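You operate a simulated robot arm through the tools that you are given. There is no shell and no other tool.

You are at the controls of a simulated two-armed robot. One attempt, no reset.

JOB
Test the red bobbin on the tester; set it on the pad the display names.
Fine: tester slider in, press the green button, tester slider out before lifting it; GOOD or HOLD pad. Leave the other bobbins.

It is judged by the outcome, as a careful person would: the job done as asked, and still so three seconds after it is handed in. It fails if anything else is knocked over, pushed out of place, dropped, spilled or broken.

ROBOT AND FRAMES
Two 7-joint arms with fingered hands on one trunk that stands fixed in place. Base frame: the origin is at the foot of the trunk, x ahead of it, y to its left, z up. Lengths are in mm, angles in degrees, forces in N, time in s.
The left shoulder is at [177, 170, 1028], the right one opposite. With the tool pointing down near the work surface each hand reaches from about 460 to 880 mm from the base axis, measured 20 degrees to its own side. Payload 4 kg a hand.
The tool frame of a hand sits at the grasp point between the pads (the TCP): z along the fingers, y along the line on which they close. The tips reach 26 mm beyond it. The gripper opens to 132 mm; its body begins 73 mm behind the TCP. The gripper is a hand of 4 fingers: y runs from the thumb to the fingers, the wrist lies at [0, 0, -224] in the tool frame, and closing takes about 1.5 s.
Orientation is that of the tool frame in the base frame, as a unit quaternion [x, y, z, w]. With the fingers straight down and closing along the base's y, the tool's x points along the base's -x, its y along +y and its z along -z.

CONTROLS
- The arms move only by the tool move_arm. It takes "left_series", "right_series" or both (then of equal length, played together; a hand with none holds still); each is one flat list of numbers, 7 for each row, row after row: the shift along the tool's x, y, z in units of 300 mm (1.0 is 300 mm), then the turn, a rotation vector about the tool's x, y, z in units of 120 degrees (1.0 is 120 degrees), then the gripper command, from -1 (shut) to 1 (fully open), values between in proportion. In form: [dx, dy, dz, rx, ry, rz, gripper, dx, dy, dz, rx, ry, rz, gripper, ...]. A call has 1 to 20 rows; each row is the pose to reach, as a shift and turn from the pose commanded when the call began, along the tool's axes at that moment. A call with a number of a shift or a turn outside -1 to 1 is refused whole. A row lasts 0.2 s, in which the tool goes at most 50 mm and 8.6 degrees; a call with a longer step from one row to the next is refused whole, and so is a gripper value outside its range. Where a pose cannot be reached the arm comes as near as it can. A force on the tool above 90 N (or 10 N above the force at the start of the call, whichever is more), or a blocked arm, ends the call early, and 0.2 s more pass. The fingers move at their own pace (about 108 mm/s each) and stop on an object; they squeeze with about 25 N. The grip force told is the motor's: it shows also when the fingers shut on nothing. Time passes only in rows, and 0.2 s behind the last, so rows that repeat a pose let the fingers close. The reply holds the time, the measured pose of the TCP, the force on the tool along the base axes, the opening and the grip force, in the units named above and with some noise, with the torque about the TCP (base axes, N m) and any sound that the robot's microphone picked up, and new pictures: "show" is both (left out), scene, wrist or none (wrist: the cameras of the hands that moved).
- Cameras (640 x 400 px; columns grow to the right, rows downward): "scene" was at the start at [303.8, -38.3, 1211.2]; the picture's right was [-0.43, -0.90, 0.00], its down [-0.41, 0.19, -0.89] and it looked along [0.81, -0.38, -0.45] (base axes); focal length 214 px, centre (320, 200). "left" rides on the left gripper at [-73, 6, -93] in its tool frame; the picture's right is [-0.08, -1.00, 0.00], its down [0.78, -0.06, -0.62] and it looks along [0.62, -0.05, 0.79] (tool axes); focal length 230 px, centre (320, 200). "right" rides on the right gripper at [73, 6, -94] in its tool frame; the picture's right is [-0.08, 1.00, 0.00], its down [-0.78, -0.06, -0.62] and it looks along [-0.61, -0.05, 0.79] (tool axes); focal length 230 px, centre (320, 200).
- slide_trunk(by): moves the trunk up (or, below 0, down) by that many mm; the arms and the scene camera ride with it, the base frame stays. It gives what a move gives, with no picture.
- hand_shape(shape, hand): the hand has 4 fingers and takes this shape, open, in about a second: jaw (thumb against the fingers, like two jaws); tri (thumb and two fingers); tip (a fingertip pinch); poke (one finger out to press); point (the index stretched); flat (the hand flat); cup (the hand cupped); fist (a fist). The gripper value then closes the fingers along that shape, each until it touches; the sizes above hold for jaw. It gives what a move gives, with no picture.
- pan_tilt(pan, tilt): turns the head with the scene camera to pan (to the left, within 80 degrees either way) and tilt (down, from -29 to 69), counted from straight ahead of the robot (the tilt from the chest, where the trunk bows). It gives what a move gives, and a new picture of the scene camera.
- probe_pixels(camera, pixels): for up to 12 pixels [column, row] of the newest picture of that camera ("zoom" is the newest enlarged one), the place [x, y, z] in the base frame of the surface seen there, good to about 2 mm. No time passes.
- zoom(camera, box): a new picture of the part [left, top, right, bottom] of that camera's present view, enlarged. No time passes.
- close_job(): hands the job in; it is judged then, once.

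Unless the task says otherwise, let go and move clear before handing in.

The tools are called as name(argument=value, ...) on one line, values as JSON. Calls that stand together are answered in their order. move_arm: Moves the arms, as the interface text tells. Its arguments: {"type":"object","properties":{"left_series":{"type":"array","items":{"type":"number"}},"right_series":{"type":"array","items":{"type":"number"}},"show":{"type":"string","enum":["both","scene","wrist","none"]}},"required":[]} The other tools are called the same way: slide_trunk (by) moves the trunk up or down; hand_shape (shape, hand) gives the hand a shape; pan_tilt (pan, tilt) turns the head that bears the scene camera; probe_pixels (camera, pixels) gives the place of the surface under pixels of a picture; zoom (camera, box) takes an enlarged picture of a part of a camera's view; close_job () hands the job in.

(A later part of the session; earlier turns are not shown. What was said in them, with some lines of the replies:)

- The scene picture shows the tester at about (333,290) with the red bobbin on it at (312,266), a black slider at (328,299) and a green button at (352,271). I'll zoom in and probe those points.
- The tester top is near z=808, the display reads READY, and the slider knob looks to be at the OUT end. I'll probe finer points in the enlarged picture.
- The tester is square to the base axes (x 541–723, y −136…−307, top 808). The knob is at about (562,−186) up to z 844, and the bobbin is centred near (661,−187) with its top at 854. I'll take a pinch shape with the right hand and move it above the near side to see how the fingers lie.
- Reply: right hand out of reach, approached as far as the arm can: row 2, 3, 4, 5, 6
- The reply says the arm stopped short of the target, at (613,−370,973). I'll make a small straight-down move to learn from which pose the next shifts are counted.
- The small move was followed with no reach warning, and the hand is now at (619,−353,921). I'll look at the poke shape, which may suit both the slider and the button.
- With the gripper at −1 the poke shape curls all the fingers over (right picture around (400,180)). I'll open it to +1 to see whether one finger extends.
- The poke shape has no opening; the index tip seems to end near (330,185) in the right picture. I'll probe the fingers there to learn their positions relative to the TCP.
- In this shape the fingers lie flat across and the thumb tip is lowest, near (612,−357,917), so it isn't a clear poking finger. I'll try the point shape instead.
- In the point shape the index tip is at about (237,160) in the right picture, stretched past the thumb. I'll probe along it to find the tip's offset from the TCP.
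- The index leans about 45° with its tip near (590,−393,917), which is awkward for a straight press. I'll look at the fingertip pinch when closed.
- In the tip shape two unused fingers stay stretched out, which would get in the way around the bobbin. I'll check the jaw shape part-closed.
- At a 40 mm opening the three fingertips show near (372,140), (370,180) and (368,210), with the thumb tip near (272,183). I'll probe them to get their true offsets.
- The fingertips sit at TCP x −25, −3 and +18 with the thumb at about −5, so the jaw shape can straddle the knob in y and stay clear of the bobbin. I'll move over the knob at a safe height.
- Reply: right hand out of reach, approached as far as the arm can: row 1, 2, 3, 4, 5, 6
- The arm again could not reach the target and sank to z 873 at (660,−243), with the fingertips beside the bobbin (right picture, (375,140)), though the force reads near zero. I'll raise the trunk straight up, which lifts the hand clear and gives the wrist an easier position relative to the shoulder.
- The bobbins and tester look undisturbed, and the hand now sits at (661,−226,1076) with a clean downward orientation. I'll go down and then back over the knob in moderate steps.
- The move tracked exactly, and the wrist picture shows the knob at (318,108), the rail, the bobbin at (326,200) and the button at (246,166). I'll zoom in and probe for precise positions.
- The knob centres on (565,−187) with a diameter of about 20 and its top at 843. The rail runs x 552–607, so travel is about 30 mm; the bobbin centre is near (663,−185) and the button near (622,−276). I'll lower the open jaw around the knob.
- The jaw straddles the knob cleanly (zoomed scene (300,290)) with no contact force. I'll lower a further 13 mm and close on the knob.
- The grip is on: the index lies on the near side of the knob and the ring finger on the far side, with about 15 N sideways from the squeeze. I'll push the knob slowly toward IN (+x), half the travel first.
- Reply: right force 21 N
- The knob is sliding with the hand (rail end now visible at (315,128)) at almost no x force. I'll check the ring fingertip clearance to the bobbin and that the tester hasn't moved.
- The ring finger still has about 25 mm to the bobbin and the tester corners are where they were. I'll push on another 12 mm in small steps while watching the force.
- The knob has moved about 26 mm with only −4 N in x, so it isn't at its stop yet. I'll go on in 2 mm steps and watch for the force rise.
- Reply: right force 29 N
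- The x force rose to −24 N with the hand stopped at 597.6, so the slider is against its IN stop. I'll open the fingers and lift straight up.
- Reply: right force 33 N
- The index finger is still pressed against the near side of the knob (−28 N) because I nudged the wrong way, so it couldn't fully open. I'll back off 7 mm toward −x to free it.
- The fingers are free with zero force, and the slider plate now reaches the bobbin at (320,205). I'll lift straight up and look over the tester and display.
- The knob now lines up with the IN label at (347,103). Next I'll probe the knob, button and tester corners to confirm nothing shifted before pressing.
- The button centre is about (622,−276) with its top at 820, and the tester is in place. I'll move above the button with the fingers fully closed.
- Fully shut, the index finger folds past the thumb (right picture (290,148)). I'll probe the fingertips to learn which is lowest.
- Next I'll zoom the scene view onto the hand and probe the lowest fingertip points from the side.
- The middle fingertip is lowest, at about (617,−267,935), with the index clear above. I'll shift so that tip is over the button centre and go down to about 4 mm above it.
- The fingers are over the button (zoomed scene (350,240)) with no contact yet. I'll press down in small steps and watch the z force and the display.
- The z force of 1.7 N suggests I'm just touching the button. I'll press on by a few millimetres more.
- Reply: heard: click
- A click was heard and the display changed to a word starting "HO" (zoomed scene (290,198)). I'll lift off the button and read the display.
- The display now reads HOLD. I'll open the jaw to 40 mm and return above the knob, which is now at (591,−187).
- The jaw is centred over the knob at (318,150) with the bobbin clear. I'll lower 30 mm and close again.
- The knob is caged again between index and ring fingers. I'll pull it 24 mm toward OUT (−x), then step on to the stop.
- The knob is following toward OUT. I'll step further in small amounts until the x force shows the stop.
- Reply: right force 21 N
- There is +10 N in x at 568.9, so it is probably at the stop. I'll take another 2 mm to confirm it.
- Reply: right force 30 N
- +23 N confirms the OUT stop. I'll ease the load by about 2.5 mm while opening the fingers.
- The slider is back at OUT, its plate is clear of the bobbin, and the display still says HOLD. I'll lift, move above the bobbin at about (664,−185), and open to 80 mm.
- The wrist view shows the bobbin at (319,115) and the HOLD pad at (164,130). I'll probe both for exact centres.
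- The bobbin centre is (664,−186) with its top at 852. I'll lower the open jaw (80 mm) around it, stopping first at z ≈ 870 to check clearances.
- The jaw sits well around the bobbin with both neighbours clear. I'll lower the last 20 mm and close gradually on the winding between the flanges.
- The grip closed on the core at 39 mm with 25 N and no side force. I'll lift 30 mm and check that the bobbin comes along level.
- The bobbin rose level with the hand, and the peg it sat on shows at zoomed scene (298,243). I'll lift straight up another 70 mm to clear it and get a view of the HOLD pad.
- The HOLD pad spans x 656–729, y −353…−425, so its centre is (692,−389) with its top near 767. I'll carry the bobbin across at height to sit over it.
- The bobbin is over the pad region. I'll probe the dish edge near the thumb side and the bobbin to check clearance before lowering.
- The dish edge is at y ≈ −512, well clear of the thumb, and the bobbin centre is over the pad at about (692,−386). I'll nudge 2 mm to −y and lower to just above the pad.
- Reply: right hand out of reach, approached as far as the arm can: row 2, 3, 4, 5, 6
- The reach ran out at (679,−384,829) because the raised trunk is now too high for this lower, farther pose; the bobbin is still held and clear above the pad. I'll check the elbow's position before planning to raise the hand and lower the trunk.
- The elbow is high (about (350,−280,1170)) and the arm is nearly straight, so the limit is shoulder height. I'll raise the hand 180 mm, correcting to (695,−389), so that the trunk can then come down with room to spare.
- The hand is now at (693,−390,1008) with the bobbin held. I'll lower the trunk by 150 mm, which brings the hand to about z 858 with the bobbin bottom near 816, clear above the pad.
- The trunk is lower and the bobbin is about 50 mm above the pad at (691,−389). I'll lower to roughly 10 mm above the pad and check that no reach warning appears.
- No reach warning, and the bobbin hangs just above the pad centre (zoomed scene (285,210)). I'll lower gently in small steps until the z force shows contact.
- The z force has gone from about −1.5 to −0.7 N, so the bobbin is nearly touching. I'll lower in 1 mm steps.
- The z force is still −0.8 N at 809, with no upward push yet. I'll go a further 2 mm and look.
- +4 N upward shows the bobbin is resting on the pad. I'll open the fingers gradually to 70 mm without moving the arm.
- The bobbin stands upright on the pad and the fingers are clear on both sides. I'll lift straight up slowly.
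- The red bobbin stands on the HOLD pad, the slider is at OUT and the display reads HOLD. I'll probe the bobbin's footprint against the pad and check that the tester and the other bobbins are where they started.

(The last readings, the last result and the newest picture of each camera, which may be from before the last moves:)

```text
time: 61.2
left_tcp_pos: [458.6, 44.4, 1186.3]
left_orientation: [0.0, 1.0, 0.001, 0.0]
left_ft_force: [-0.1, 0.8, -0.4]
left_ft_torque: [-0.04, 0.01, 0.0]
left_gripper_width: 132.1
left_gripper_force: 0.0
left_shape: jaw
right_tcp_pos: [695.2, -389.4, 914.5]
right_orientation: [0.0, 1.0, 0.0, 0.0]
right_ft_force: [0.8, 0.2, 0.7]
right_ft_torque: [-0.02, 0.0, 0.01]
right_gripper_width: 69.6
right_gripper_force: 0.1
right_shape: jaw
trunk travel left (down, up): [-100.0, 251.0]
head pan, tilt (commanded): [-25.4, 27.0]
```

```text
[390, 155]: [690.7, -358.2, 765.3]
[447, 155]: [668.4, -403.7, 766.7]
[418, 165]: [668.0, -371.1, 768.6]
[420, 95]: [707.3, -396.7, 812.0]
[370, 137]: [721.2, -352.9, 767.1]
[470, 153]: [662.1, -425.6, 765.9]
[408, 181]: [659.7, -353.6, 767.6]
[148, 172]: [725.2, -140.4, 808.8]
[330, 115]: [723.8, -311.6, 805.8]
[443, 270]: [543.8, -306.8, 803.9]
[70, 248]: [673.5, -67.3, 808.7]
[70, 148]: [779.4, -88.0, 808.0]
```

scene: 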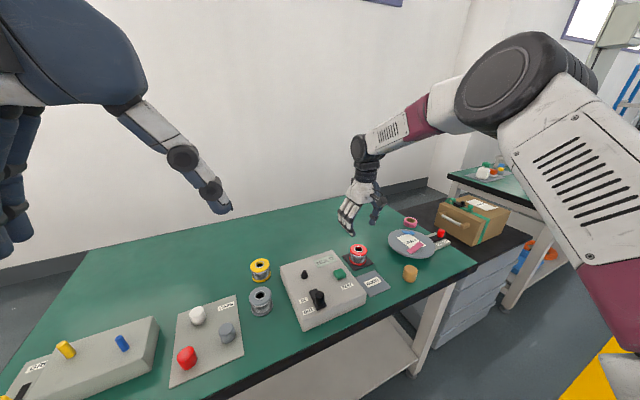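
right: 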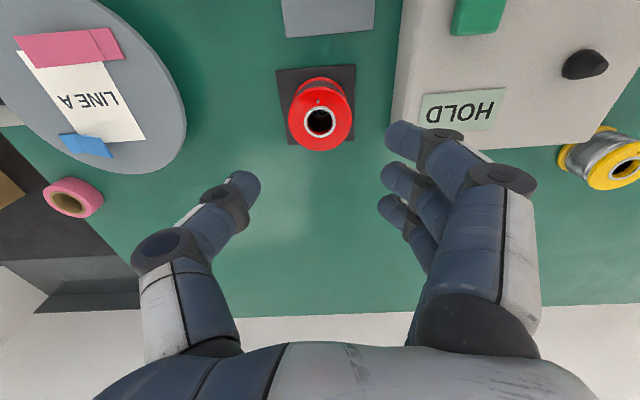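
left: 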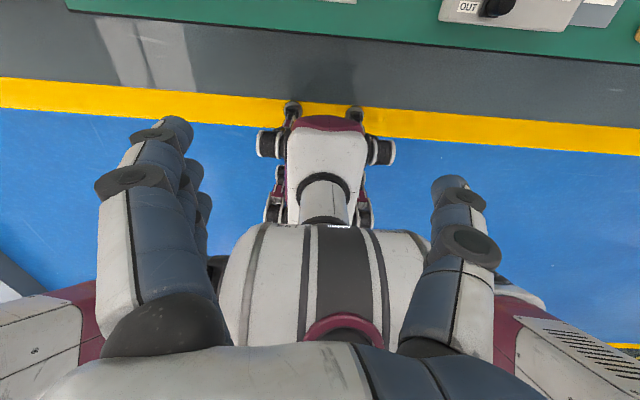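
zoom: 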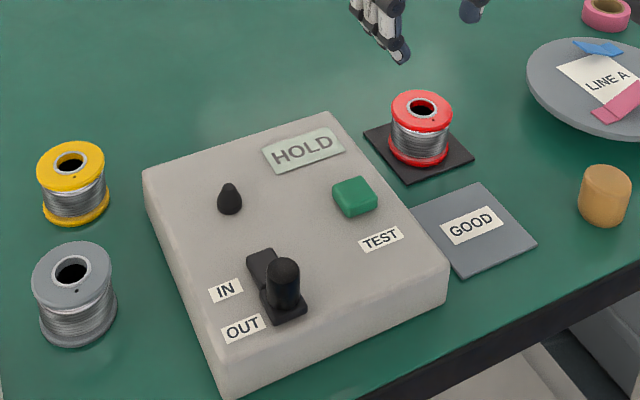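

The bobbin is centred at about (694,−388) on the pad (x 657–729, y −353…−425) and upright. The tester and the other bobbins are in place, and the hand is clear about 75 mm above, so I'll hand the job in.

close_job()

```text
The job is handed in.
```

The red bobbin tested HOLD and is now standing upright on the HOLD pad, centred to within a couple of millimetres. The job is handed in.

- **Test order:** I pushed the slider in to its stop and pressed the green button. I heard a click and the display changed from READY to HOLD. I then pulled the slider fully out before lifting the bobbin.
- **Other items:** The yellow and grey bobbins were left alone. Position checks at the end showed the tester and pads where they started. The dish and the other items looked undisturbed in the pictures.
- **Reach problems:** The right arm ran out of reach a few times. One of those left the fingertips right beside the bobbin before the test, but nothing was touched. I raised and later lowered the trunk to get around it.
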